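You operate a simulated robot arm through the tools that you are given. There is no shell and no other tool. Be economical: measure what you need, move in short steps, check, and stop when the job is done.

The job below is to be done with a simulated two-armed robot. You get a single attempt, and the scene is never put back.

TASK
Put the mesh basket with a white tag marked "29 %" from the top of the long steel bench on the top of the pump bench and the mesh basket with a white tag marked "27 %" on the top of the blue pump frame. Take the mesh disc and leave it on the top shelf of the stores rack. Screw the cap back on the blue jug. Fetch the black torque key and stand it on the top of the trough side table. Take the green mesh disc and leave it on the shelf under the test bench. Put the white parts bin on the middle shelf of the stores rack. The order is free. Set down upright: mesh basket with a white tag, black torque key.

It is judged by the outcome, as a careful person would: the job done as asked, and still so three seconds after it is handed in. It fails if anything else is knocked over, pushed out of place, dropped, spilled or broken. Lids that push on must go on centred and level and be pressed home; caps that screw on are set level and turned clockwise until they are tight.

THE ROBOT
Two 7-joint arms with two-finger parallel grippers on one trunk, on a base that drives. Base frame: it is fixed to the floor where the robot stands at the start and does not move with it; the origin is under the middle of the robot, x ahead of it, y to its left, z up. Lengths are in cm, angles in rad, forces in N, time in s.
The left shoulder is at the start at [7, 17.7, 119.5], the right one opposite. With the tool pointing down near the work surface each hand reaches from about 26 to 72 cm from the robot's upright axis, wherever it stands, measured 20 degrees to its own side. Places, roughly: mesh disc (11x11x4 cm) [70, 10, 90]; middle shelf of the stores rack [40, -370, 70]; shelf under the test bench [-110, -200, 50]; top of the blue pump frame [300, -10, 120]; top of the pump bench [120, -10, 80]; top of the trough side table [130, 120, 80]; top shelf of the stores rack [40, -370, 120]; white parts bin (12x17x9 cm) [-10, -360, 120]. Payload 3.43 kg a hand.
The tool frame of a hand sits at the grasp point between the pads (the TCP): z along the fingers, y along the line on which they close. The tips reach 3 cm beyond it. Largest opening 9.4 cm; finger width 2.8, thickness 1; the body of the gripper, 5 by 9.6 cm, starts 5.5 cm behind the TCP.
Orientation is that of the tool frame in the base frame, as a unit quaternion [x, y, z, w]. With the fingers straight down and closing along the base's y, the tool's x points along the base's -x, its y along +y and its z along -z.

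THE INTERFACE
- The arms move only by the tool apply_moves. It takes "left_steps", "right_steps" or both (then of equal length, played together; a hand with none holds still); each is a list of rows, each an object of numbers (a shift or turn left out is 0, a gripper value left out holds the last): "rx", "ry", "rz": the turn, a rotation vector about the tool's x, y, z in rad; "x", "y", "z": the shift along the tool's x, y, z in cm; "grip": the finger opening in cm, from 0 to 9.4. In form: [{"rx": .., "ry": .., "rz": .., "x": .., "y": .., "z": .., "grip": ..}, ...]. A call has 1 to 20 rows; each row shifts and turns the commanded pose from where the row before left it, along the tool's axes as they then stand. Each row takes 0.2 s and may step no farther than 5 cm and 0.15 rad from the row before; otherwise, or with a gripper value out of range, the whole call is refused. Where a pose cannot be reached the arm comes as near as it can. A force on the tool above 40 N (or 10 N above the force at the start of the call, whichever is more), or a blocked arm, ends the call early, and 0.2 s more pass. Each finger travels about 15.3 cm/s and halts on what it meets, pressing with about 21 N; the grip force reading is that of the motor and also rises with nothing between the fingers. The clock runs only during rows and for 0.2 s after the last one: add rows that do not move to give the fingers time. It gives the time, the measured TCP pose, the force on the tool (base axes), the opening and the grip force at its end, in the units of the frame above (readings bear some noise), with the torque about the TCP (base axes, N m) and any sound that the robot's microphone picked up.
- Cameras (640 x 400 px; columns grow to the right, rows downward): "scene" is now at [12.97, 0.39, 150.75]; the picture's right is [0.20, -0.98, 0.00], its down [-0.65, -0.13, -0.75] and it looks along [0.73, 0.15, -0.66] (base axes); focal length 286 px, centre (320, 200). "left" rides on the left gripper at [7.6, -1.4, -10.3] in its tool frame; the picture's right is [0.18, 0.98, 0.00], its down [-0.75, 0.14, -0.64] and it looks along [-0.63, 0.12, 0.77] (tool axes); focal length 243 px, centre (320, 200). "right" rides on the right gripper at [7.6, 1.4, -10.3] in its tool frame; the picture's right is [-0.18, 0.98, 0.00], its down [-0.75, -0.14, -0.64] and it looks along [-0.63, -0.12, 0.77] (tool axes); focal length 243 px, centre (320, 200). There is no depth. A picture from a camera that has moved, and an enlarged one, comes with that camera's place and axes in the base frame and with its lens. The place of the scene camera against the robot may be out by one fixed shift of up to 1.8 cm in any direction.
- get_image(camera): a new picture of that camera. The clock stands still meanwhile.
- lift_body(by): slides the trunk up (or, below 0, down) by that many cm; the arms and the scene camera ride with it, the base frame stays. It gives what a move gives, with no picture.
- roll_base(legs): drives the robot by 1 to 6 legs, each [ahead, turn to the left] in cm and rad, along the robot's own axes; the way and the turn of a leg run together, so that a leg with both is an arc; at most 150 cm and 3.142 rad a leg. The arms and the cameras ride along, it lands a little off, and it stops where it bumps. It gives what a move gives.
- head_to(pan, tilt): turns the head with the scene camera to pan (to the left, within 1.501 rad either way) and tilt (down, from -0.506 to 1.204), counted from straight ahead of the robot. It gives what a move gives.
- zoom(camera, box): a new picture of the part [left, top, right, bottom] of that camera's present view, enlarged. The clock stands still meanwhile.
- close_job(): hands the job in; it is judged then, once.

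Work in short steps. Places have to be worked out from the pictures, the camera data and where the tool is seen: move nearer, look again, correct. Check each grasp and each placing, and mend what went wrong. You have 196 turns and 184 pictures in all, those below and enlarged ones among them. Open the grippers and draw the arms clear of the work before you hand the job in, unless the task says otherwise; then end with one line.

The tools are called after "Request:" as name(argument=value, ...) on one line, values as JSON. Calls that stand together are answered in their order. apply_moves: Moves the arms, as the interface text tells. Its arguments: {"type":"object","properties":{"left_steps":{"type":"array","items":{"type":"object","properties":{"rx":{"type":"number"},"ry":{"type":"number"},"rz":{"type":"number"},"x":{"type":"number"},"y":{"type":"number"},"z":{"type":"number"},"grip":{"type":"number"}}}},"right_steps":{"type":"array","items":{"type":"object","properties":{"rx":{"type":"number"},"ry":{"type":"number"},"rz":{"type":"number"},"x":{"type":"number"},"y":{"type":"number"},"z":{"type":"number"},"grip":{"type":"number"}}}}},"required":[]} The other tools are called the same way: lift_body (by) slides the trunk up or down; roll_base (legs) drives the base; head_to (pan, tilt) turns the head that bears the scene camera; get_image (camera) takes a picture; zoom (camera, box) takes an enlarged picture of a part of a camera's view; close_job () hands the job in.

At the start:

```text
t: 0.0
left_eef_pos: [42.55, 40.57, 124.75]
left_orientation: [-0.001, 1.0, 0.0, 0.0]
left_ft_force: [0.4, 0.3, 0.1]
left_moment: [0.0, 0.01, -0.01]
left_width: 9.4
left_grip_force: 0.0
right_eef_pos: [47.75, -10.26, 119.47]
right_orientation: [0.002, 1.0, 0.0, 0.001]
right_ft_force: [-0.5, 0.3, 0.5]
right_moment: [-0.01, 0.0, 0.0]
right_width: 9.37
right_grip_force: 0.0
trunk travel left (down, up): [-77.5, 6.5]
robot x, y, heading: [0.11, 0.12, 0.002]
head pan, tilt: [0.204, 0.721]
```

scene: 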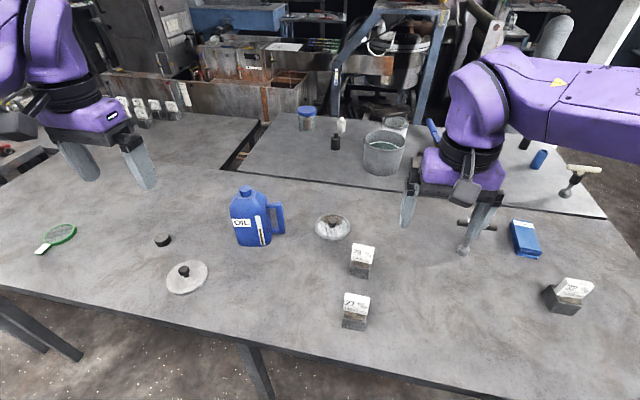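
right: 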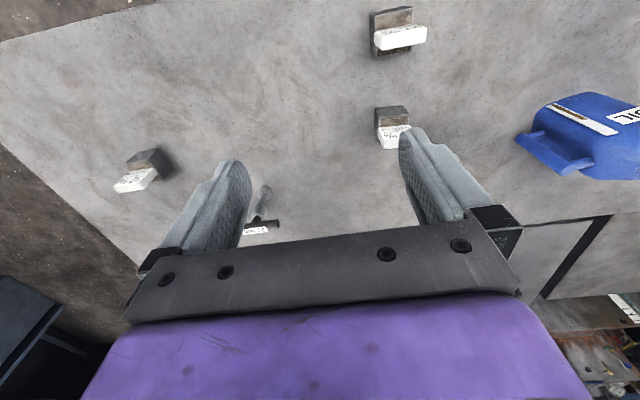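
left: 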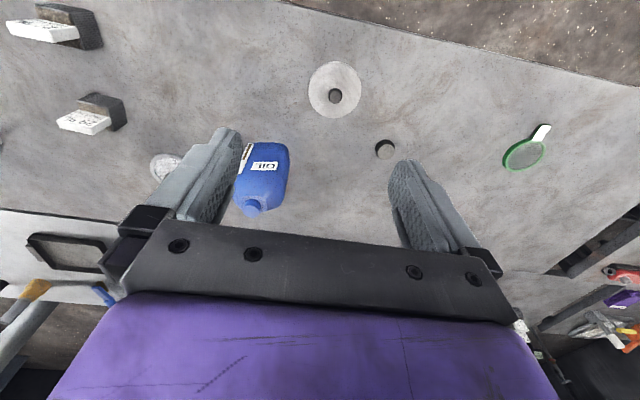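

I'll start with enlarged looks at the bench to read the tags and tell the objects apart.

Request:
zoom(camera="scene", box=[310, 200, 470, 340])

Request:
zoom(camera="scene", box=[430, 130, 630, 330])

Request:
zoom(camera="scene", box=[10, 170, 310, 310])

Request:
zoom(camera="scene", box=[280, 90, 460, 200])

```text
2.86 times, centred on (390, 270) of scene
camera zoom: at [12.97, 0.39, 150.75], right [0.2, -0.98, 0.0], down [-0.65, -0.13, -0.75], along [0.73, 0.15, -0.66], focal length 816 px, centre (120, 0)
```

zoom: 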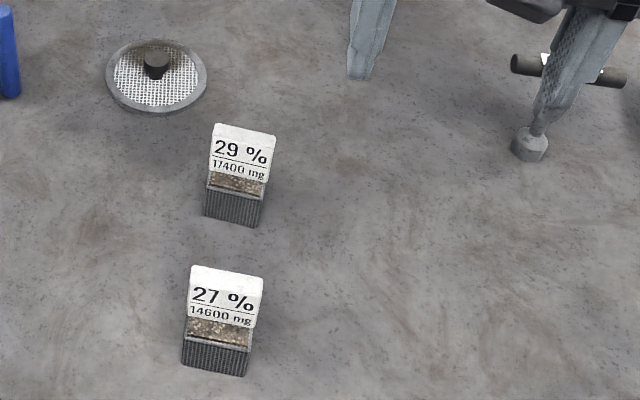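

```text
2.00 times, centred on (530, 230) of scene
camera zoom: at [12.97, 0.39, 150.75], right [0.2, -0.98, 0.0], down [-0.65, -0.13, -0.75], along [0.73, 0.15, -0.66], focal length 571 px, centre (-100, 140)
```

zoom: 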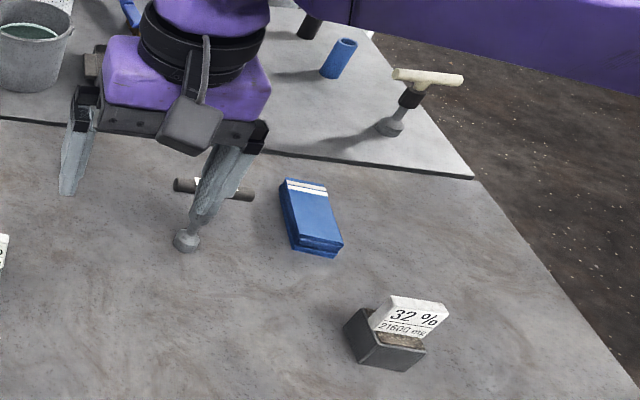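

```text
2.13 times, centred on (160, 240) of scene
camera zoom: at [12.97, 0.39, 150.75], right [0.2, -0.98, 0.0], down [-0.65, -0.13, -0.75], along [0.73, 0.15, -0.66], focal length 609 px, centre (661, 115)
```

zoom: 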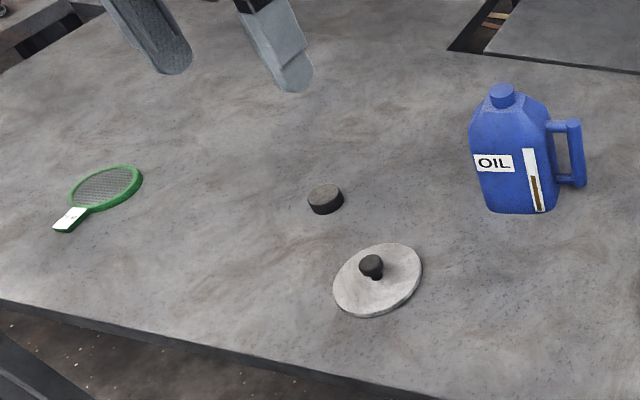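

```text
3.56 times, centred on (370, 145) of scene
camera zoom: at [12.97, 0.39, 150.75], right [0.2, -0.98, 0.0], down [-0.65, -0.13, -0.75], along [0.73, 0.15, -0.66], focal length 1015 px, centre (142, 396)
```

zoom: 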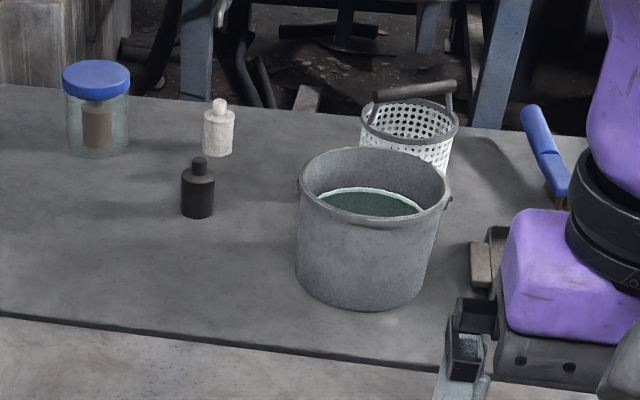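

The near torque key has a dark handle, the 29 % and 27 % baskets stand at about (59,-1) and (44,-1), and the mesh disc is at about (72,9). I'll look around to learn the room's layout.

Request:
head_to(pan=0.0, tilt=0.25)

Request:
get_image(camera="scene")

Request:
head_to(pan=1.2, tilt=0.45)

Request:
get_image(camera="scene")

Request:
head_to(pan=-1.4, tilt=0.3)

Request:
get_image(camera="scene")

```text
t: 0.9
left_eef_pos: [42.42, 40.41, 124.92]
left_orientation: [0.0, 1.0, 0.0, 0.0]
left_ft_force: [0.3, 0.0, 0.2]
left_moment: [0.01, 0.02, 0.0]
left_width: 9.44
left_grip_force: 0.1
right_eef_pos: [47.94, -10.22, 119.49]
right_orientation: [0.001, 1.0, 0.0, 0.0]
right_ft_force: [-0.1, 0.0, -0.2]
right_moment: [-0.01, -0.02, 0.01]
right_width: 9.4
right_grip_force: 0.1
trunk travel left (down, up): [-77.5, 6.5]
robot x, y, heading: [0.14, -0.07, 0.0]
head pan, tilt: [0.0, 0.25]
```

```text
176 pictures are left
camera scene: at [14.08, -1.31, 155.01], right [0.0, -1.0, 0.0], down [-0.25, 0.0, -0.97], along [0.97, 0.0, -0.25], focal length 286 px, centre (320, 200)
```

scene: 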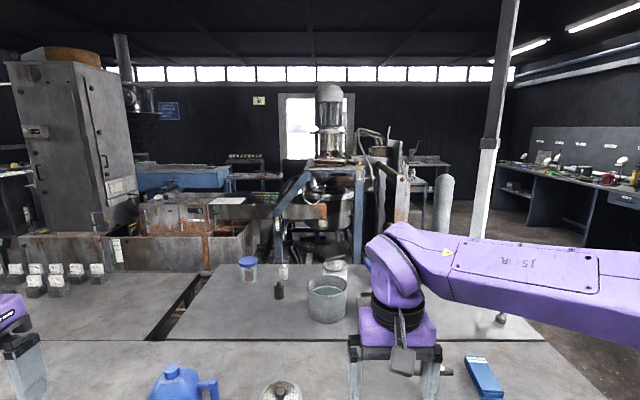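

```text
t: 2.3
left_eef_pos: [42.53, 40.6, 124.87]
left_orientation: [0.0, 1.0, 0.0, 0.001]
left_ft_force: [-0.1, 0.2, 0.2]
left_moment: [-0.02, -0.02, 0.01]
left_width: 9.41
left_grip_force: 0.0
right_eef_pos: [47.91, -10.14, 119.31]
right_orientation: [0.001, 1.0, -0.001, 0.0]
right_ft_force: [-0.2, -0.3, 0.4]
right_moment: [0.02, -0.01, 0.01]
right_width: 9.41
right_grip_force: 0.1
trunk travel left (down, up): [-77.5, 6.5]
robot x, y, heading: [0.36, 0.01, -0.001]
head pan, tilt: [1.201, 0.45]
```

```text
175 pictures are left
camera scene: at [8.07, 7.25, 153.16], right [0.93, -0.36, 0.0], down [-0.16, -0.41, -0.9], along [0.33, 0.84, -0.44], focal length 286 px, centre (320, 200)
```

scene: 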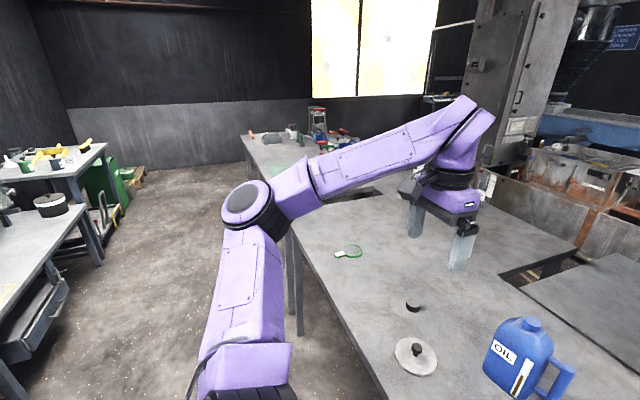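

```text
t: 4.6
left_eef_pos: [42.51, 40.52, 124.91]
left_orientation: [0.0, 1.0, 0.0, 0.0]
left_ft_force: [-0.6, 0.2, 0.7]
left_moment: [0.01, -0.01, -0.01]
left_width: 9.37
left_grip_force: 0.1
right_eef_pos: [47.84, -10.12, 119.31]
right_orientation: [0.001, 1.0, 0.0, 0.0]
right_ft_force: [-0.1, 0.0, 0.2]
right_moment: [-0.01, 0.01, 0.02]
right_width: 9.37
right_grip_force: 0.0
trunk travel left (down, up): [-77.5, 6.5]
robot x, y, heading: [0.34, -0.05, 0.002]
head pan, tilt: [-1.4, 0.3]
```

```text
174 pictures are left
camera scene: at [6.34, -10.52, 154.55], right [-0.99, -0.17, 0.0], down [-0.05, 0.29, -0.96], along [0.16, -0.94, -0.3], focal length 286 px, centre (320, 200)
```

scene: 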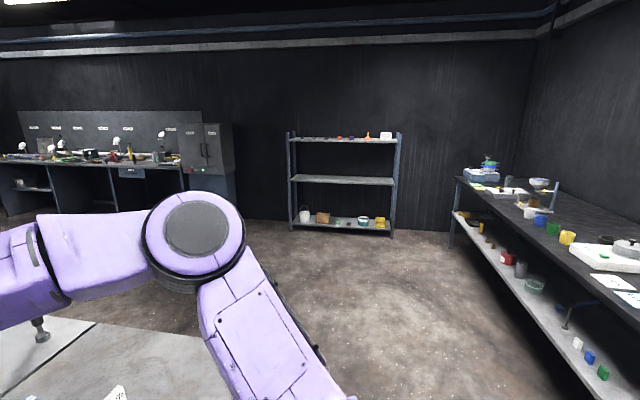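

The rack, test bench, pump frame and passages are in view. Next I check the side table at the trough and how to get to it.

Request:
head_to(pan=0.75, tilt=0.4)

Request:
get_image(camera="scene")

Request:
head_to(pan=-0.5, tilt=0.35)

Request:
get_image(camera="scene")

```text
t: 6.7
left_eef_pos: [42.49, 40.54, 124.98]
left_orientation: [0.0, 1.0, 0.0, 0.0]
left_ft_force: [-0.2, -0.3, 0.6]
left_moment: [-0.02, -0.01, -0.01]
left_width: 9.39
left_grip_force: 0.1
right_eef_pos: [47.77, -10.26, 119.41]
right_orientation: [0.001, 1.0, -0.001, 0.0]
right_ft_force: [-0.5, 0.4, 0.9]
right_moment: [0.01, 0.0, -0.04]
right_width: 9.41
right_grip_force: 0.3
trunk travel left (down, up): [-77.5, 6.5]
robot x, y, heading: [-0.27, 0.08, 0.002]
head pan, tilt: [0.75, 0.4]
```

```text
173 pictures are left
camera scene: at [11.52, 4.99, 153.62], right [0.68, -0.73, 0.0], down [-0.28, -0.27, -0.92], along [0.67, 0.63, -0.39], focal length 286 px, centre (320, 200)
```

scene: 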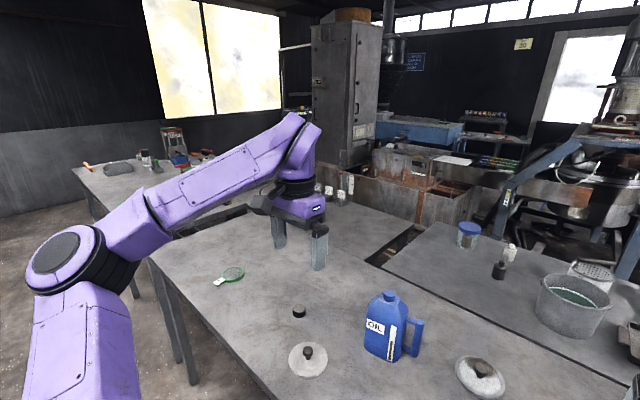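

```text
t: 8.1
left_eef_pos: [42.57, 40.52, 124.93]
left_orientation: [0.001, 1.0, 0.0, 0.0]
left_ft_force: [0.7, 0.1, -0.1]
left_moment: [0.01, -0.01, 0.01]
left_width: 9.42
left_grip_force: 0.1
right_eef_pos: [47.87, -10.34, 119.41]
right_orientation: [0.001, 1.0, 0.001, 0.001]
right_ft_force: [-0.5, 0.3, -0.4]
right_moment: [0.02, 0.0, 0.0]
right_width: 9.41
right_grip_force: 0.1
trunk travel left (down, up): [-77.5, 6.5]
robot x, y, heading: [-0.14, 0.24, -0.004]
head pan, tilt: [-0.499, 0.351]
```

```text
172 pictures are left
camera scene: at [12.92, -5.77, 154.08], right [-0.48, -0.88, 0.0], down [-0.3, 0.16, -0.94], along [0.82, -0.45, -0.34], focal length 286 px, centre (320, 200)
```

scene: 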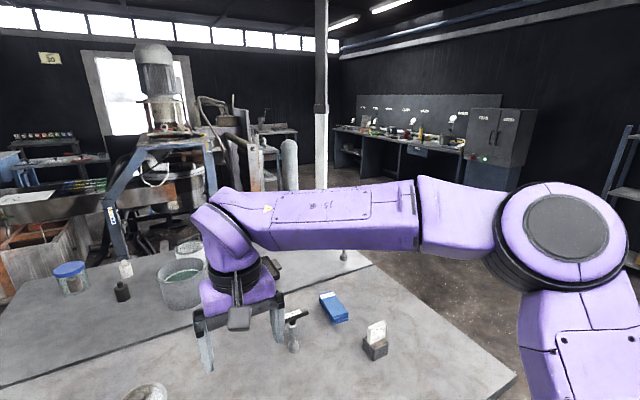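

I'll begin with the cap, which lies at about (59,58). I bring the left hand above it for a close look.

Request:
apply_moves(left_steps=[{"x": -2.4, "y": 4.4, "z": 0}, {"x": -2.4, "y": 4.4, "z": 0}, {"x": -2.4, "y": 4.4, "z": 3}, {"x": -2.3, "y": 4.3, "z": 3.5}, {"z": 4}, {"z": 4}])

Request:
get_image(camera="left")

Request:
head_to(pan=0.55, tilt=0.75)

Request:
get_image(camera="scene")

```text
refused: row 1 steps farther than a row can; nothing moved
```

```text
171 pictures are left
camera left: at [34.93, 39.15, 135.21], right [-0.18, 0.98, 0.0], down [0.75, 0.14, 0.64], along [0.63, 0.12, -0.77], focal length 243 px, centre (320, 200)
```

left: 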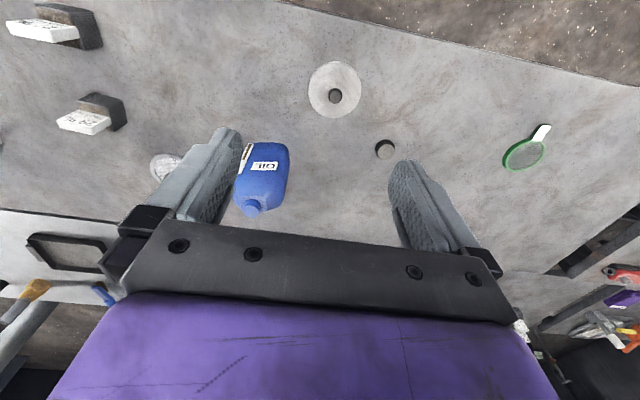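

```text
t: 9.4
left_eef_pos: [42.47, 40.59, 124.79]
left_orientation: [0.0, 1.0, 0.0, 0.0]
left_ft_force: [0.3, -0.3, -0.1]
left_moment: [0.01, 0.03, 0.03]
left_width: 9.41
left_grip_force: 0.2
right_eef_pos: [47.74, -10.17, 119.32]
right_orientation: [0.0, 1.0, 0.0, 0.0]
right_ft_force: [0.1, 0.5, 1.0]
right_moment: [0.01, 0.03, -0.03]
right_width: 9.39
right_grip_force: 0.0
trunk travel left (down, up): [-77.5, 6.5]
robot x, y, heading: [-0.14, 0.23, -0.001]
head pan, tilt: [0.55, 0.75]
```

```text
170 pictures are left
camera scene: at [11.81, 3.0, 150.51], right [0.52, -0.85, 0.0], down [-0.58, -0.36, -0.73], along [0.62, 0.38, -0.68], focal length 286 px, centre (320, 200)
```

scene: 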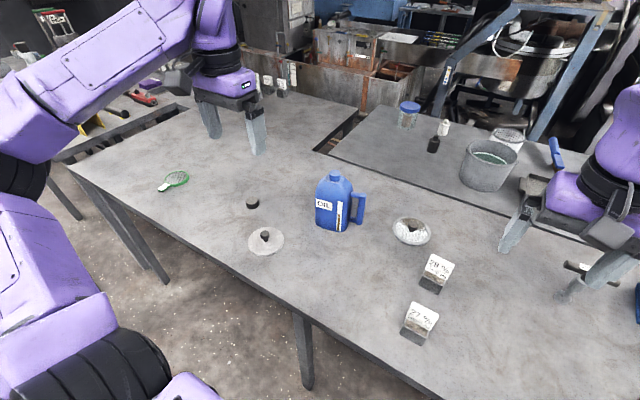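

Bench geometry agrees between cameras: the cap is at about (58,58). I redo the move with shorter rows.

Request:
apply_moves(left_steps=[{"x": -2, "y": 4, "z": 0}, {"x": -2, "y": 4, "z": 0}, {"x": -1.5, "y": 4, "z": 2}, {"x": -1.5, "y": 4, "z": 2}, {"y": 1.6, "z": 4}, {"z": 4}, {"z": 4}, {}])

Request:
get_image(camera="left")

```text
t: 11.2
left_eef_pos: [49.5, 57.96, 108.95]
left_orientation: [0.001, 1.0, 0.001, 0.0]
left_ft_force: [-0.1, 0.5, 0.1]
left_moment: [0.0, -0.03, -0.02]
left_width: 9.41
left_grip_force: 0.0
right_eef_pos: [47.75, -10.18, 119.46]
right_orientation: [0.0, 1.0, 0.0, -0.001]
right_ft_force: [0.0, 0.0, -0.5]
right_moment: [0.01, 0.0, 0.0]
right_width: 9.42
right_grip_force: 0.1
trunk travel left (down, up): [-77.5, 6.5]
robot x, y, heading: [0.26, -0.13, 0.002]
head pan, tilt: [0.55, 0.75]
```

```text
169 pictures are left
camera left: at [41.95, 56.65, 119.17], right [-0.18, 0.98, 0.0], down [0.75, 0.14, 0.64], along [0.63, 0.12, -0.77], focal length 243 px, centre (320, 200)
```

left: 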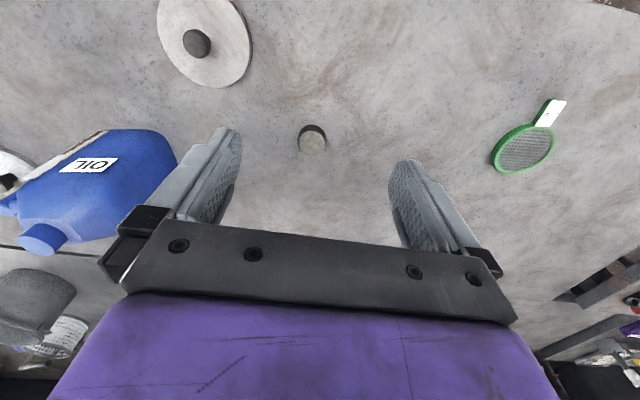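

Request:
zoom(camera="left", box=[270, 100, 360, 170])

Request:
zoom(camera="scene", box=[220, 140, 380, 240])

```text
5.71 times, centred on (315, 135) of left
camera zoom: at [41.95, 56.65, 119.17], right [-0.18, 0.98, 0.0], down [0.75, 0.14, 0.64], along [0.63, 0.12, -0.77], focal length 1386 px, centre (349, 571)
```

zoom: 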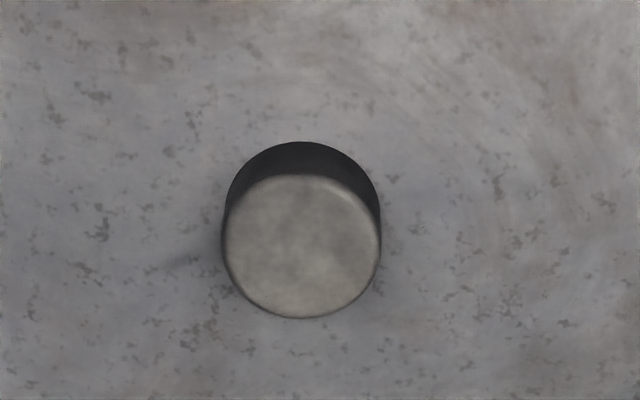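

```text
4.00 times, centred on (300, 190) of scene
camera zoom: at [11.77, 2.98, 150.52], right [0.52, -0.85, 0.0], down [-0.58, -0.36, -0.73], along [0.62, 0.38, -0.68], focal length 1142 px, centre (400, 240)
```

zoom: 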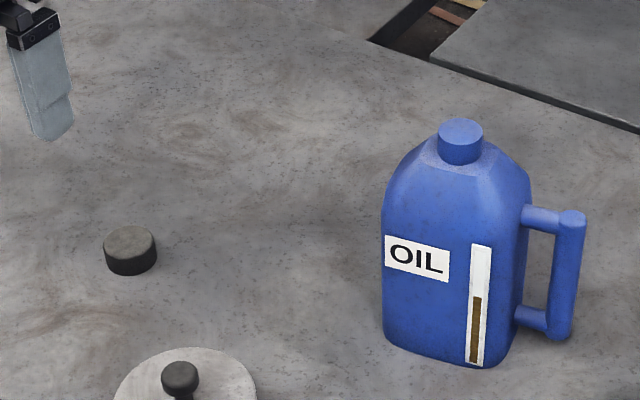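

The cap lies right way up, closed face on top, about 3.9 cm across at (57.9,58.4). I move above it and descend in two stages.

Request:
apply_moves(left_steps=[{"x": -4.2, "y": 0.3}, {"x": -4.2, "y": 0.2}, {"z": 4}, {"z": 4}, {"z": 4}, {"z": 3}, {}])

Request:
get_image(camera="left")

```text
t: 12.8
left_eef_pos: [57.86, 58.59, 93.92]
left_orientation: [0.0, 1.0, 0.0, 0.0]
left_ft_force: [-0.5, -0.7, 0.0]
left_moment: [0.0, 0.02, 0.01]
left_width: 9.42
left_grip_force: 0.0
right_eef_pos: [47.78, -10.19, 119.43]
right_orientation: [0.0, 1.0, 0.0, 0.0]
right_ft_force: [-0.8, -0.2, 1.4]
right_moment: [-0.01, 0.0, 0.04]
right_width: 9.4
right_grip_force: 0.1
trunk travel left (down, up): [-77.5, 6.5]
robot x, y, heading: [-0.25, -0.01, -0.0]
head pan, tilt: [0.55, 0.75]
```

```text
166 pictures are left
camera left: at [50.28, 57.26, 104.22], right [-0.18, 0.98, 0.0], down [0.75, 0.14, 0.64], along [0.63, 0.12, -0.77], focal length 243 px, centre (320, 200)
```

left: 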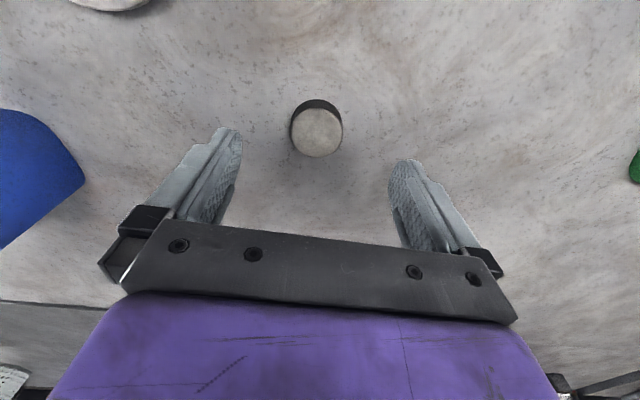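

The cap is centred between the fingers. I descend to just above the bench and close.

Request:
apply_moves(left_steps=[{"z": 2.5}, {"z": 2.4}, {}, {"grip": 3}, {"grip": 3}, {"grip": 3}, {}])

Request:
get_image(camera="left")

```text
t: 14.4
left_eef_pos: [57.95, 58.57, 89.14]
left_orientation: [-0.001, 1.0, 0.0, 0.0]
left_ft_force: [-0.1, 0.3, 0.4]
left_moment: [0.0, -0.01, 0.0]
left_width: 4.35
left_grip_force: 20.9
right_eef_pos: [47.75, -10.32, 119.32]
right_orientation: [0.001, 1.0, 0.001, 0.0]
right_ft_force: [0.0, 0.4, -0.3]
right_moment: [0.0, 0.03, 0.01]
right_width: 9.4
right_grip_force: 0.2
trunk travel left (down, up): [-77.5, 6.5]
robot x, y, heading: [0.1, 0.18, -0.003]
head pan, tilt: [0.55, 0.75]
```

```text
165 pictures are left
camera left: at [50.29, 57.22, 99.36], right [-0.18, 0.98, 0.0], down [0.75, 0.14, 0.64], along [0.63, 0.12, -0.77], focal length 243 px, centre (320, 200)
```

left: 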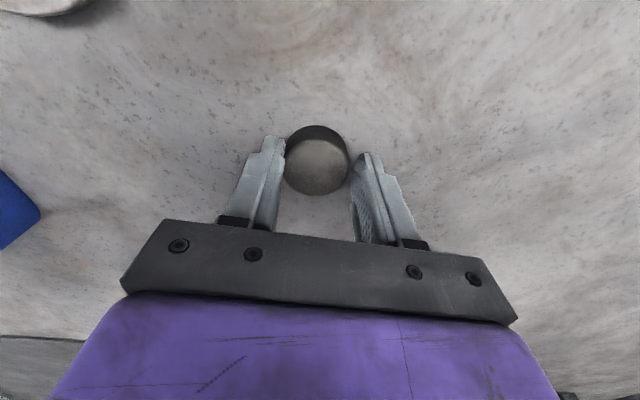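

Gripped at 4.35 cm. I lift the cap and then measure the jug neck with the wrist camera.

Request:
apply_moves(left_steps=[{"z": -3}, {"z": -4}, {"z": -4}, {"z": -4}, {"z": -4}, {"z": -4}, {"z": -3}, {"y": -4, "x": 2}, {"y": -4, "x": 2}, {"y": -4, "x": 2}, {"y": -3}, {}])

Request:
get_image(camera="left")

Request:
zoom(camera="scene", box=[220, 100, 400, 240])

```text
t: 17.0
left_eef_pos: [51.89, 43.6, 115.02]
left_orientation: [-0.001, 1.0, 0.0, 0.0]
left_ft_force: [-0.2, -0.1, -0.3]
left_moment: [-0.01, 0.01, -0.02]
left_width: 4.34
left_grip_force: 20.8
right_eef_pos: [48.0, -10.28, 119.44]
right_orientation: [0.001, 1.0, 0.0, 0.001]
right_ft_force: [-0.7, -0.2, 0.0]
right_moment: [-0.01, 0.0, -0.01]
right_width: 9.41
right_grip_force: 0.1
trunk travel left (down, up): [-77.5, 6.5]
robot x, y, heading: [0.04, 0.15, -0.002]
head pan, tilt: [0.55, 0.75]
```

```text
164 pictures are left
camera left: at [44.33, 42.22, 125.33], right [-0.18, 0.98, 0.0], down [0.75, 0.14, 0.64], along [0.63, 0.12, -0.77], focal length 243 px, centre (320, 200)
```

left: 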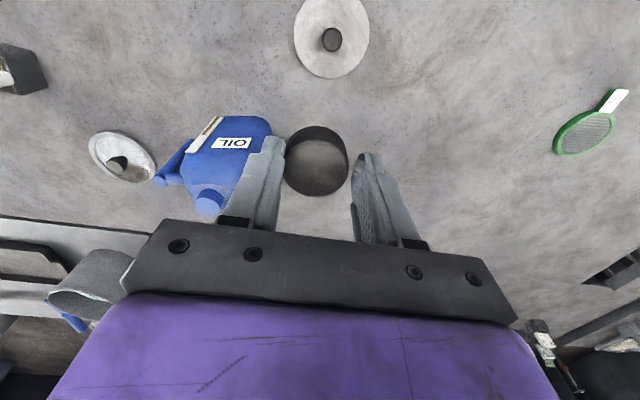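

```text
2.86 times, centred on (310, 170) of scene
camera zoom: at [11.86, 3.02, 150.51], right [0.52, -0.85, 0.0], down [-0.58, -0.36, -0.73], along [0.62, 0.38, -0.68], focal length 816 px, centre (349, 286)
```

zoom: 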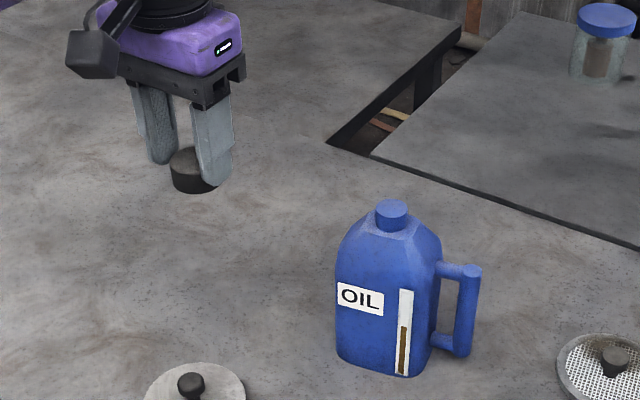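

Cap is held well. I zoom on the neck from here, then from a second hand position to triangulate its height.

Request:
zoom(camera="left", box=[170, 160, 250, 220])

Request:
apply_moves(left_steps=[{"z": -4}, {"z": -4, "x": 2}, {"y": -4, "x": 2}, {"y": -4, "x": 2}, {"y": -2}, {}])

Request:
get_image(camera="left")

```text
6.67 times, centred on (210, 190) of left
camera zoom: at [44.33, 42.22, 125.33], right [-0.18, 0.98, 0.0], down [0.75, 0.14, 0.64], along [0.63, 0.12, -0.77], focal length 1618 px, centre (1053, 267)
```

zoom: 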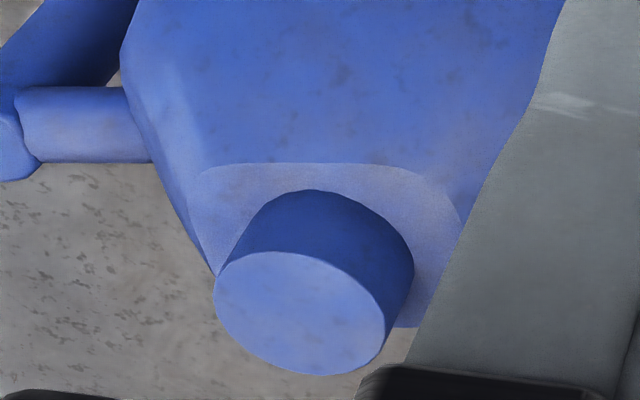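

```text
t: 18.4
left_eef_pos: [45.93, 33.54, 122.97]
left_orientation: [0.0, 1.0, 0.0, 0.001]
left_ft_force: [-0.9, -0.5, -0.5]
left_moment: [0.04, -0.03, -0.01]
left_width: 4.34
left_grip_force: 21.1
right_eef_pos: [47.81, -10.01, 119.42]
right_orientation: [0.001, 1.0, 0.001, -0.001]
right_ft_force: [0.0, 0.1, -0.2]
right_moment: [-0.01, -0.02, -0.01]
right_width: 9.41
right_grip_force: 0.0
trunk travel left (down, up): [-77.5, 6.5]
robot x, y, heading: [0.0, 0.28, -0.004]
head pan, tilt: [0.55, 0.75]
```

```text
161 pictures are left
camera left: at [38.31, 32.15, 133.31], right [-0.18, 0.98, 0.0], down [0.75, 0.14, 0.64], along [0.63, 0.12, -0.77], focal length 243 px, centre (320, 200)
```

left: 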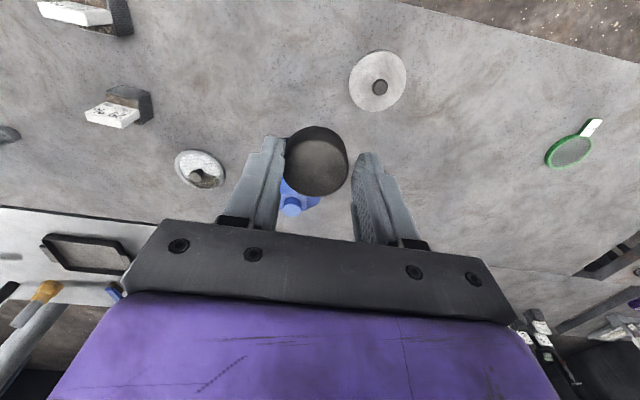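

Request:
zoom(camera="left", box=[260, 170, 340, 230])

Request:
zoom(camera="scene", box=[300, 160, 380, 240])

```text
6.67 times, centred on (300, 200) of left
camera zoom: at [38.31, 32.15, 133.31], right [-0.18, 0.98, 0.0], down [0.75, 0.14, 0.64], along [0.63, 0.12, -0.77], focal length 1618 px, centre (453, 200)
```

zoom: 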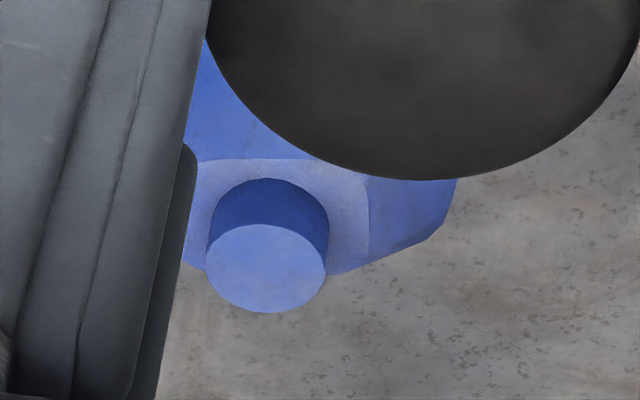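

```text
5.00 times, centred on (340, 200) of scene
camera zoom: at [11.82, 3.08, 150.51], right [0.52, -0.85, 0.0], down [-0.58, -0.36, -0.73], along [0.62, 0.38, -0.68], focal length 1428 px, centre (220, 200)
```

zoom: 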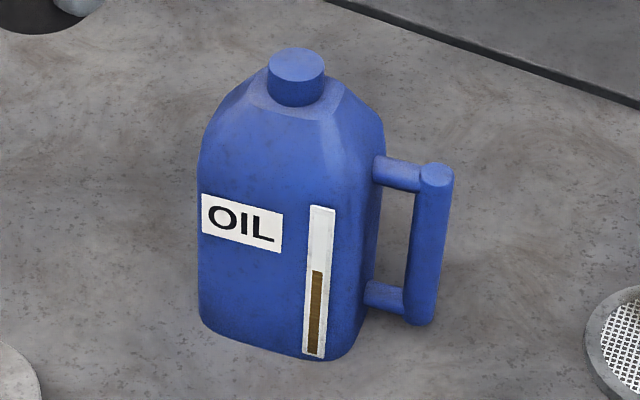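

Triangulation puts the neck top at (65.6, 32.6, 103.6), 3 cm across. I bring the cap above it.

Request:
apply_moves(left_steps=[{"x": -4.5, "y": -0.5}, {"x": -4.5, "y": -0.4}, {"x": -4.5}, {"x": -4.2}, {"x": -2}, {"z": 4}, {"z": 4}, {"z": 3}, {}])

Request:
zoom(camera="scene", box=[280, 130, 400, 230])

Request:
get_image(camera="left")

```text
t: 20.4
left_eef_pos: [64.46, 32.73, 112.03]
left_orientation: [0.0, 1.0, -0.001, 0.001]
left_ft_force: [0.0, 0.5, 0.3]
left_moment: [-0.05, 0.0, 0.02]
left_width: 4.35
left_grip_force: 21.0
left hand out of reach, approached as far as the arm can: row 5
right_eef_pos: [47.81, -10.21, 119.42]
right_orientation: [0.001, 1.0, 0.001, -0.001]
right_ft_force: [-0.5, 0.5, -0.8]
right_moment: [0.03, -0.01, -0.02]
right_width: 9.39
right_grip_force: 0.0
trunk travel left (down, up): [-77.5, 6.5]
robot x, y, heading: [-0.06, -0.02, -0.003]
head pan, tilt: [0.55, 0.75]
```

```text
4.00 times, centred on (340, 180) of scene
camera zoom: at [11.73, 3.08, 150.52], right [0.52, -0.85, 0.0], down [-0.58, -0.36, -0.73], along [0.62, 0.38, -0.68], focal length 1142 px, centre (240, 280)
```

zoom: 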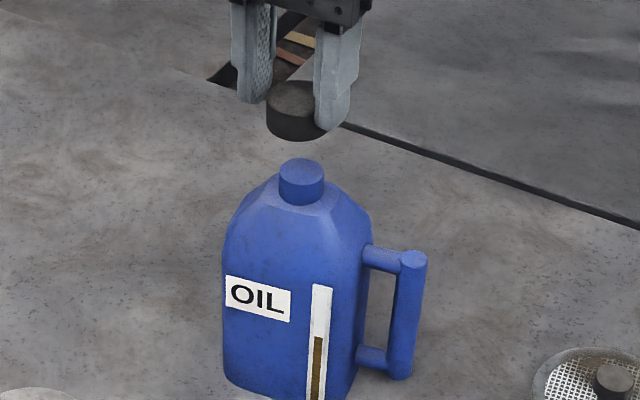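

```text
157 pictures are left
camera left: at [56.96, 31.37, 122.31], right [-0.18, 0.98, 0.0], down [0.75, 0.14, 0.64], along [0.63, 0.12, -0.77], focal length 243 px, centre (320, 200)
```

left: 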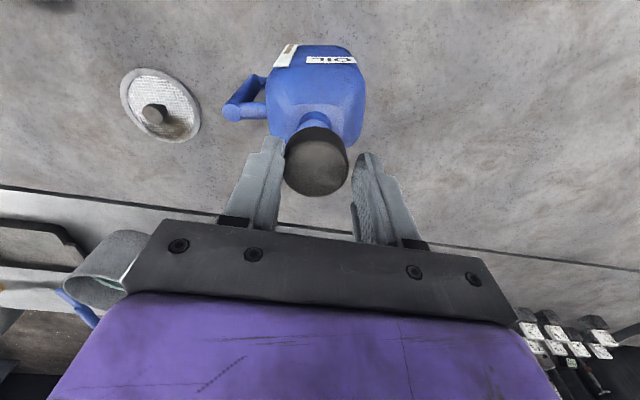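

Just short of reach. I drive the base ahead by 5 cm (the cap clears the neck by 4 cm).

Request:
roll_base(legs=[[5, 0]])

```text
t: 21.3
left_eef_pos: [68.26, 32.79, 112.85]
left_orientation: [0.0, 1.0, -0.001, 0.006]
left_ft_force: [-1.5, -0.2, 1.4]
left_moment: [0.0, -0.05, 0.0]
left_width: 4.38
left_grip_force: 21.0
right_eef_pos: [51.56, -10.03, 120.08]
right_orientation: [0.0, 1.0, 0.001, 0.006]
right_ft_force: [-1.0, 0.1, 1.0]
right_moment: [0.01, -0.05, 0.01]
right_width: 9.38
right_grip_force: 0.0
trunk travel left (down, up): [-77.5, 6.5]
robot x, y, heading: [4.8, 0.38, -0.002]
head pan, tilt: [0.55, 0.75]
```

The readings suggest it's still settling; I wait one row and correct towards (65.6,32.6).

Request:
apply_moves(left_steps=[{}, {}, {}])

```text
t: 22.1
left_eef_pos: [69.44, 32.83, 112.09]
left_orientation: [-0.001, 1.0, -0.001, 0.001]
left_ft_force: [0.4, -0.1, -0.1]
left_moment: [0.01, -0.01, 0.01]
left_width: 4.34
left_grip_force: 21.4
right_eef_pos: [52.63, -10.1, 119.53]
right_orientation: [-0.001, 1.0, 0.001, 0.001]
right_ft_force: [-0.4, -0.6, 0.3]
right_moment: [0.03, 0.02, 0.01]
right_width: 9.42
right_grip_force: 0.1
trunk travel left (down, up): [-77.5, 6.5]
robot x, y, heading: [5.15, 0.02, 0.008]
head pan, tilt: [0.55, 0.75]
```

Request:
apply_moves(left_steps=[{"x": 2}, {"x": 1.84, "y": -0.2}, {"z": 2}, {}, {}])

Request:
zoom(camera="left", box=[220, 100, 420, 225])

Request:
zoom(camera="scene", box=[270, 120, 390, 220])

```text
t: 23.3
left_eef_pos: [65.45, 32.54, 110.16]
left_orientation: [-0.001, 1.0, -0.001, 0.002]
left_ft_force: [0.8, 0.4, 0.1]
left_moment: [-0.04, -0.01, -0.01]
left_width: 4.35
left_grip_force: 21.2
right_eef_pos: [52.5, -10.07, 119.52]
right_orientation: [0.0, 1.0, 0.001, 0.001]
right_ft_force: [0.6, 0.8, 0.5]
right_moment: [-0.01, -0.01, 0.0]
right_width: 9.41
right_grip_force: 0.0
trunk travel left (down, up): [-77.5, 6.5]
robot x, y, heading: [4.92, -0.08, 0.004]
head pan, tilt: [0.55, 0.75]
```

```text
3.20 times, centred on (320, 162) of left
camera zoom: at [57.86, 31.18, 120.48], right [-0.19, 0.98, 0.0], down [0.75, 0.14, 0.64], along [0.63, 0.12, -0.76], focal length 776 px, centre (320, 320)
```

zoom: 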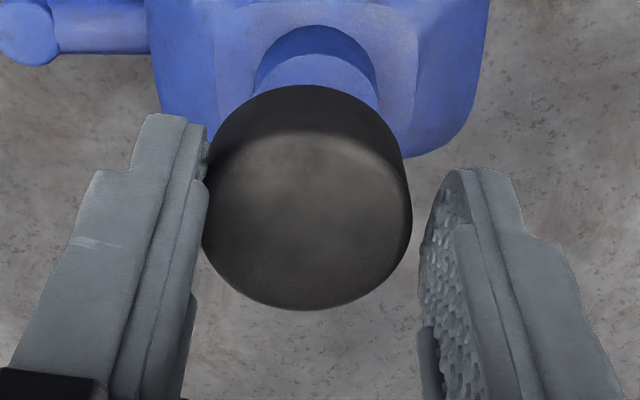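

```text
4.00 times, centred on (330, 170) of scene
camera zoom: at [16.69, 3.01, 150.51], right [0.52, -0.85, 0.0], down [-0.58, -0.36, -0.73], along [0.62, 0.38, -0.68], focal length 1142 px, centre (280, 320)
```

zoom: 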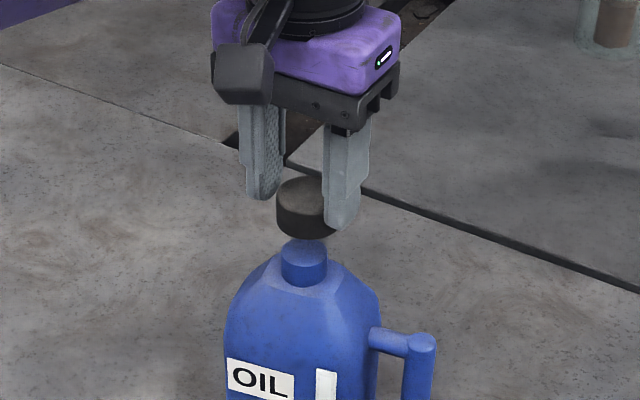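

Alignment looks good within a couple of millimetres. I pre-rotate the hand by -1.5 rad so that there is room to turn clockwise afterwards.

Request:
apply_moves(left_steps=[{"rz": -0.15}, {"rz": -0.15}, {"rz": -0.15}, {"rz": -0.15}, {"rz": -0.15}, {"rz": -0.15}, {"rz": -0.15}, {"rz": -0.15}, {"rz": -0.15}, {"rz": -0.15}, {}])

Request:
get_image(camera="left")

Request:
zoom(camera="scene", box=[270, 120, 390, 220])

```text
t: 25.7
left_eef_pos: [68.33, 42.75, 116.76]
left_orientation: [-0.614, 0.789, 0.012, -0.003]
left_ft_force: [-0.2, 0.3, 0.1]
left_moment: [0.01, 0.05, -0.01]
left_width: 4.35
left_grip_force: 21.3
left hand out of reach, approached as far as the arm can: row 6, 7, 8, 9, 10
right_eef_pos: [52.64, -9.98, 119.6]
right_orientation: [-0.001, 1.0, 0.001, 0.0]
right_ft_force: [-0.6, 0.2, 0.3]
right_moment: [-0.07, -0.01, -0.01]
right_width: 9.4
right_grip_force: 0.1
trunk travel left (down, up): [-77.5, 6.5]
robot x, y, heading: [5.06, -0.0, 0.001]
head pan, tilt: [0.55, 0.75]
```

```text
154 pictures are left
camera left: at [68.13, 34.94, 127.06], right [-1.0, 0.07, 0.02], down [0.06, 0.76, 0.65], along [0.03, 0.65, -0.76], focal length 243 px, centre (320, 200)
```

left: 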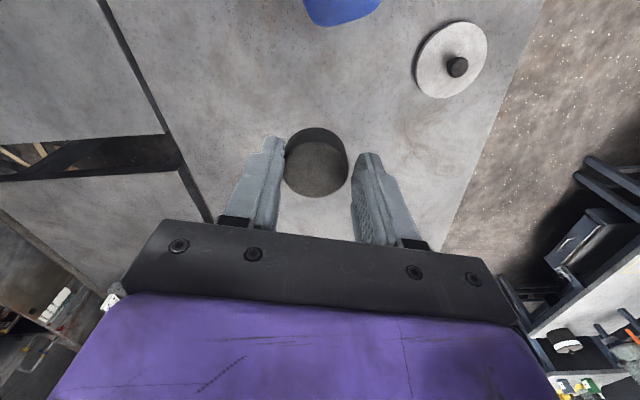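

```text
4.00 times, centred on (330, 170) of scene
camera zoom: at [16.77, 3.1, 150.5], right [0.52, -0.85, 0.0], down [-0.58, -0.36, -0.73], along [0.62, 0.38, -0.68], focal length 1142 px, centre (280, 320)
```

zoom: 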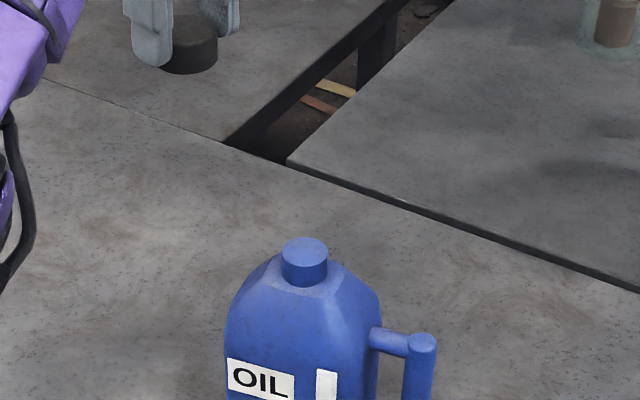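

Rotated that far the arm runs out of reach. I turn back to a smaller yaw and bring the base a bit nearer.

Request:
apply_moves(left_steps=[{"rz": 0.15}, {"rz": 0.15}, {"rz": 0.15}, {"rz": 0.15}, {"rz": 0.15}, {}])

Request:
roll_base(legs=[[6, 0]])

Request:
apply_moves(left_steps=[{}, {}, {}])

```text
t: 27.1
left_eef_pos: [68.29, 42.76, 116.89]
left_orientation: [-0.28, 0.96, 0.01, -0.008]
left_ft_force: [0.3, 0.1, -0.3]
left_moment: [0.01, 0.02, 0.0]
left_width: 4.36
left_grip_force: 21.3
right_eef_pos: [52.52, -10.09, 119.55]
right_orientation: [0.0, 1.0, 0.001, 0.002]
right_ft_force: [-0.5, -0.6, -0.3]
right_moment: [0.0, -0.02, -0.02]
right_width: 9.4
right_grip_force: 0.1
trunk travel left (down, up): [-77.5, 6.5]
robot x, y, heading: [5.05, -0.21, 0.007]
head pan, tilt: [0.55, 0.75]
```

```text
t: 28.1
left_eef_pos: [72.97, 42.9, 117.69]
left_orientation: [-0.282, 0.959, 0.007, -0.001]
left_ft_force: [-1.0, 1.2, 0.4]
left_moment: [-0.04, -0.08, -0.02]
left_width: 4.36
left_grip_force: 21.6
right_eef_pos: [57.13, -10.0, 120.23]
right_orientation: [-0.001, 1.0, 0.001, 0.008]
right_ft_force: [-1.2, 0.3, 0.4]
right_moment: [-0.03, -0.07, 0.03]
right_width: 9.41
right_grip_force: 0.0
trunk travel left (down, up): [-77.5, 6.5]
robot x, y, heading: [10.66, 0.21, 0.003]
head pan, tilt: [0.55, 0.75]
```

```text
t: 28.9
left_eef_pos: [74.05, 42.79, 117.13]
left_orientation: [-0.282, 0.959, 0.009, -0.007]
left_ft_force: [0.0, -0.3, -0.7]
left_moment: [0.01, 0.01, -0.01]
left_width: 4.33
left_grip_force: 21.2
right_eef_pos: [58.23, -10.09, 119.83]
right_orientation: [-0.001, 1.0, 0.001, 0.004]
right_ft_force: [-0.1, 0.2, 0.8]
right_moment: [-0.04, 0.01, 0.01]
right_width: 9.38
right_grip_force: 0.0
trunk travel left (down, up): [-77.5, 6.5]
robot x, y, heading: [10.82, 0.08, 0.0]
head pan, tilt: [0.55, 0.75]
```

Request:
apply_moves(left_steps=[{"rx": 0.021, "ry": -0.008}, {"x": 3.2, "y": -1}, {"x": 3.2, "y": -1}, {"x": 3.2, "y": -1}, {"x": 3, "y": -0.9}, {"z": 3}, {"z": 2}, {}])

Request:
zoom(camera="left", box=[220, 100, 420, 225])

Request:
zoom(camera="scene", box=[260, 140, 380, 240])

```text
t: 30.7
left_eef_pos: [65.46, 32.64, 112.25]
left_orientation: [-0.281, 0.96, -0.001, 0.002]
left_ft_force: [0.8, -0.4, 0.0]
left_moment: [0.02, 0.03, 0.0]
left_width: 4.34
left_grip_force: 20.5
right_eef_pos: [58.08, -10.09, 119.84]
right_orientation: [-0.002, 1.0, 0.0, 0.003]
right_ft_force: [0.5, 0.2, 1.3]
right_moment: [0.02, 0.01, -0.01]
right_width: 9.38
right_grip_force: 0.0
trunk travel left (down, up): [-77.5, 6.5]
robot x, y, heading: [10.75, 0.4, 0.002]
head pan, tilt: [0.55, 0.75]
```

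```text
3.20 times, centred on (320, 162) of left
camera zoom: at [59.78, 27.39, 122.47], right [-0.69, 0.73, 0.0], down [0.56, 0.53, 0.64], along [0.47, 0.44, -0.77], focal length 776 px, centre (320, 320)
```

zoom: 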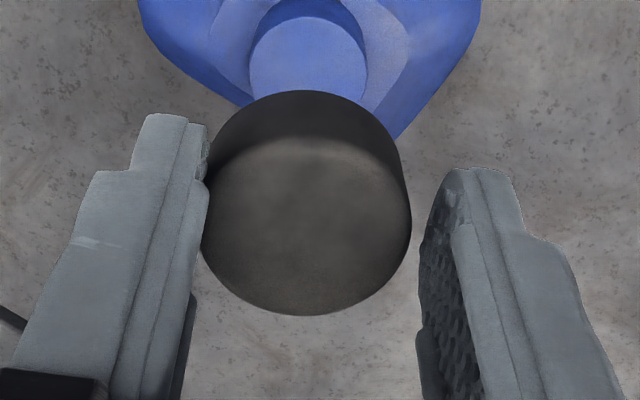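

```text
4.00 times, centred on (320, 190) of scene
camera zoom: at [22.6, 2.98, 150.52], right [0.52, -0.85, 0.0], down [-0.58, -0.36, -0.73], along [0.62, 0.38, -0.68], focal length 1142 px, centre (320, 240)
```

zoom: 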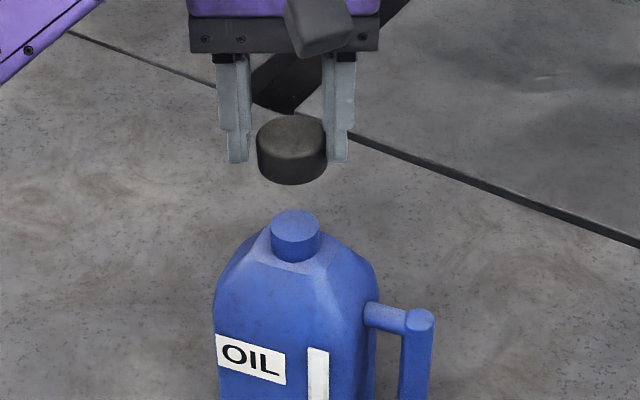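

Cap centre and neck centre agree within about 1 mm. I lower in small steps until contact.

Request:
apply_moves(left_steps=[{"z": 2}, {"z": 2}, {"z": 0.4}, {}, {"z": 0.3}, {"z": 0.3}, {}])

Request:
zoom(camera="scene", box=[260, 140, 380, 240])

```text
t: 32.3
left_eef_pos: [65.52, 32.75, 107.33]
left_orientation: [-0.282, 0.959, 0.0, 0.003]
left_ft_force: [2.8, 4.0, 19.3]
left_moment: [-0.07, 0.08, -0.03]
left_width: 4.33
left_grip_force: 20.8
right_eef_pos: [58.0, -10.12, 119.84]
right_orientation: [-0.002, 1.0, 0.0, 0.004]
right_ft_force: [0.2, 0.3, 0.3]
right_moment: [0.01, -0.01, -0.01]
right_width: 9.4
right_grip_force: 0.1
trunk travel left (down, up): [-77.5, 6.5]
robot x, y, heading: [11.09, -0.01, 0.0]
head pan, tilt: [0.55, 0.75]
```

```text
4.00 times, centred on (320, 190) of scene
camera zoom: at [22.46, 2.95, 150.55], right [0.52, -0.85, 0.0], down [-0.58, -0.36, -0.73], along [0.62, 0.38, -0.68], focal length 1142 px, centre (320, 240)
```

zoom: 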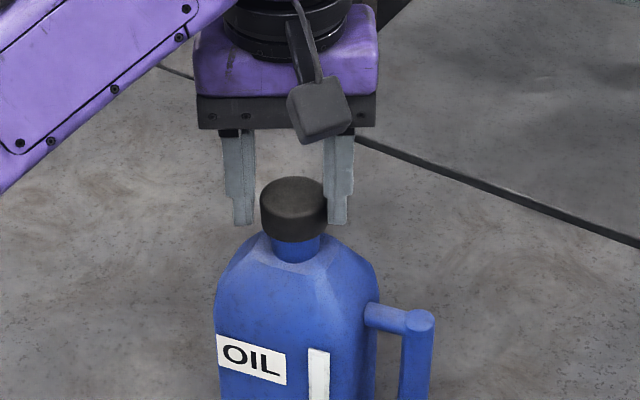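

Contact at z 107.3 with 19 N. I turn clockwise, with a slight downward feed.

Request:
apply_moves(left_steps=[{"rz": 0.15}, {"rz": 0.15}, {"rz": 0.15}, {"rz": 0.15}, {"rz": 0.15}, {"rz": 0.15}, {}])

```text
t: 33.9
left_eef_pos: [65.61, 32.69, 107.04]
left_orientation: [0.165, 0.986, 0.001, 0.0]
left_ft_force: [-1.1, 1.4, 0.1]
left_moment: [-0.01, 0.03, 0.03]
left_width: 4.36
left_grip_force: 20.8
right_eef_pos: [58.16, -9.98, 119.8]
right_orientation: [-0.002, 1.0, 0.002, 0.003]
right_ft_force: [-0.2, 0.8, 0.0]
right_moment: [-0.04, 0.04, -0.02]
right_width: 9.41
right_grip_force: 0.1
trunk travel left (down, up): [-77.5, 6.5]
robot x, y, heading: [11.08, 0.24, -0.001]
head pan, tilt: [0.55, 0.75]
```

The cap is engaging (force dropped away). I keep turning with a little feed.

Request:
apply_moves(left_steps=[{"rz": 0.15, "z": 0.05}, {"rz": 0.15, "z": 0.05}, {"rz": 0.15, "z": 0.05}, {"rz": 0.15, "z": 0.05}, {"rz": 0.15, "z": 0.05}, {"rz": 0.15, "z": 0.05}, {"rz": 0.15, "z": 0.05}, {"rz": 0.15, "z": 0.05}, {}])

Request:
zoom(camera="scene", box=[260, 140, 380, 240])

```text
t: 35.9
left_eef_pos: [65.65, 32.76, 106.73]
left_orientation: [0.692, 0.722, 0.001, 0.0]
left_ft_force: [1.5, 2.2, -0.9]
left_moment: [0.05, 0.0, 0.01]
left_width: 4.34
left_grip_force: 20.8
right_eef_pos: [58.27, -10.13, 119.81]
right_orientation: [-0.001, 1.0, 0.001, 0.003]
right_ft_force: [0.0, -0.3, 0.4]
right_moment: [0.0, 0.0, -0.02]
right_width: 9.38
right_grip_force: 0.0
trunk travel left (down, up): [-77.5, 6.5]
robot x, y, heading: [10.81, 0.44, 0.006]
head pan, tilt: [0.55, 0.75]
```

```text
4.00 times, centred on (320, 190) of scene
camera zoom: at [22.69, 3.09, 150.51], right [0.52, -0.85, 0.0], down [-0.58, -0.36, -0.73], along [0.62, 0.38, -0.68], focal length 1142 px, centre (320, 240)
```

zoom: 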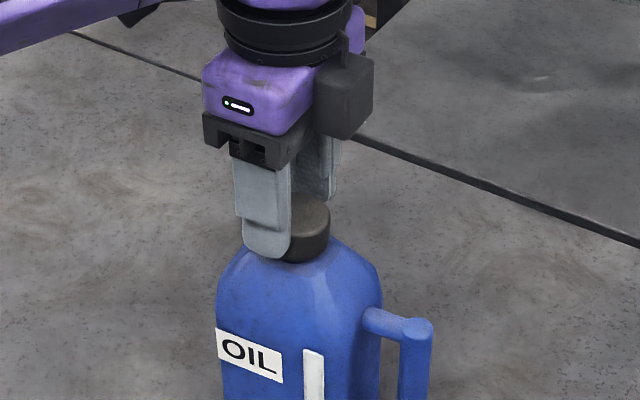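

Going on smoothly; the cap sits lower now. I continue turning until torque builds up.

Request:
apply_moves(left_steps=[{"rz": 0.15, "z": 0.03}, {"rz": 0.15, "z": 0.03}, {"rz": 0.15, "z": 0.03}, {"rz": 0.15, "z": 0.03}, {"rz": 0.15}, {"rz": 0.15}, {}])

Request:
zoom(camera="scene", box=[260, 140, 380, 240])

```text
t: 37.5
left_eef_pos: [65.55, 32.72, 106.66]
left_orientation: [0.937, 0.348, 0.001, 0.001]
left_ft_force: [1.2, -1.2, -0.7]
left_moment: [-0.07, -0.06, -0.01]
left_width: 4.35
left_grip_force: 20.7
right_eef_pos: [58.26, -9.95, 119.71]
right_orientation: [-0.002, 1.0, 0.002, 0.004]
right_ft_force: [0.8, 0.4, -0.8]
right_moment: [0.0, 0.0, -0.02]
right_width: 9.41
right_grip_force: 0.2
trunk travel left (down, up): [-77.5, 6.5]
robot x, y, heading: [11.05, -0.29, 0.004]
head pan, tilt: [0.55, 0.75]
```

```text
4.00 times, centred on (320, 190) of scene
camera zoom: at [22.7, 3.01, 150.51], right [0.52, -0.85, 0.0], down [-0.58, -0.36, -0.73], along [0.62, 0.38, -0.68], focal length 1142 px, centre (320, 240)
```

zoom: 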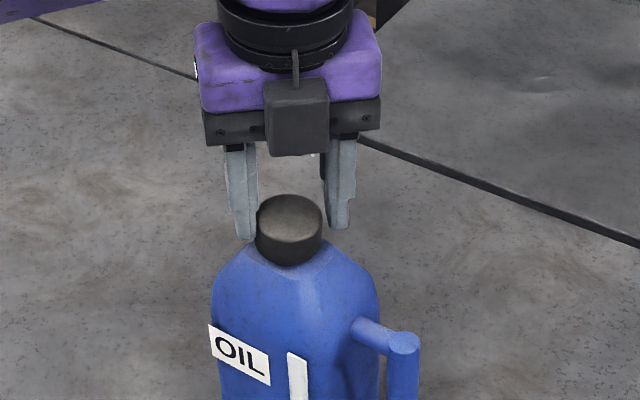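

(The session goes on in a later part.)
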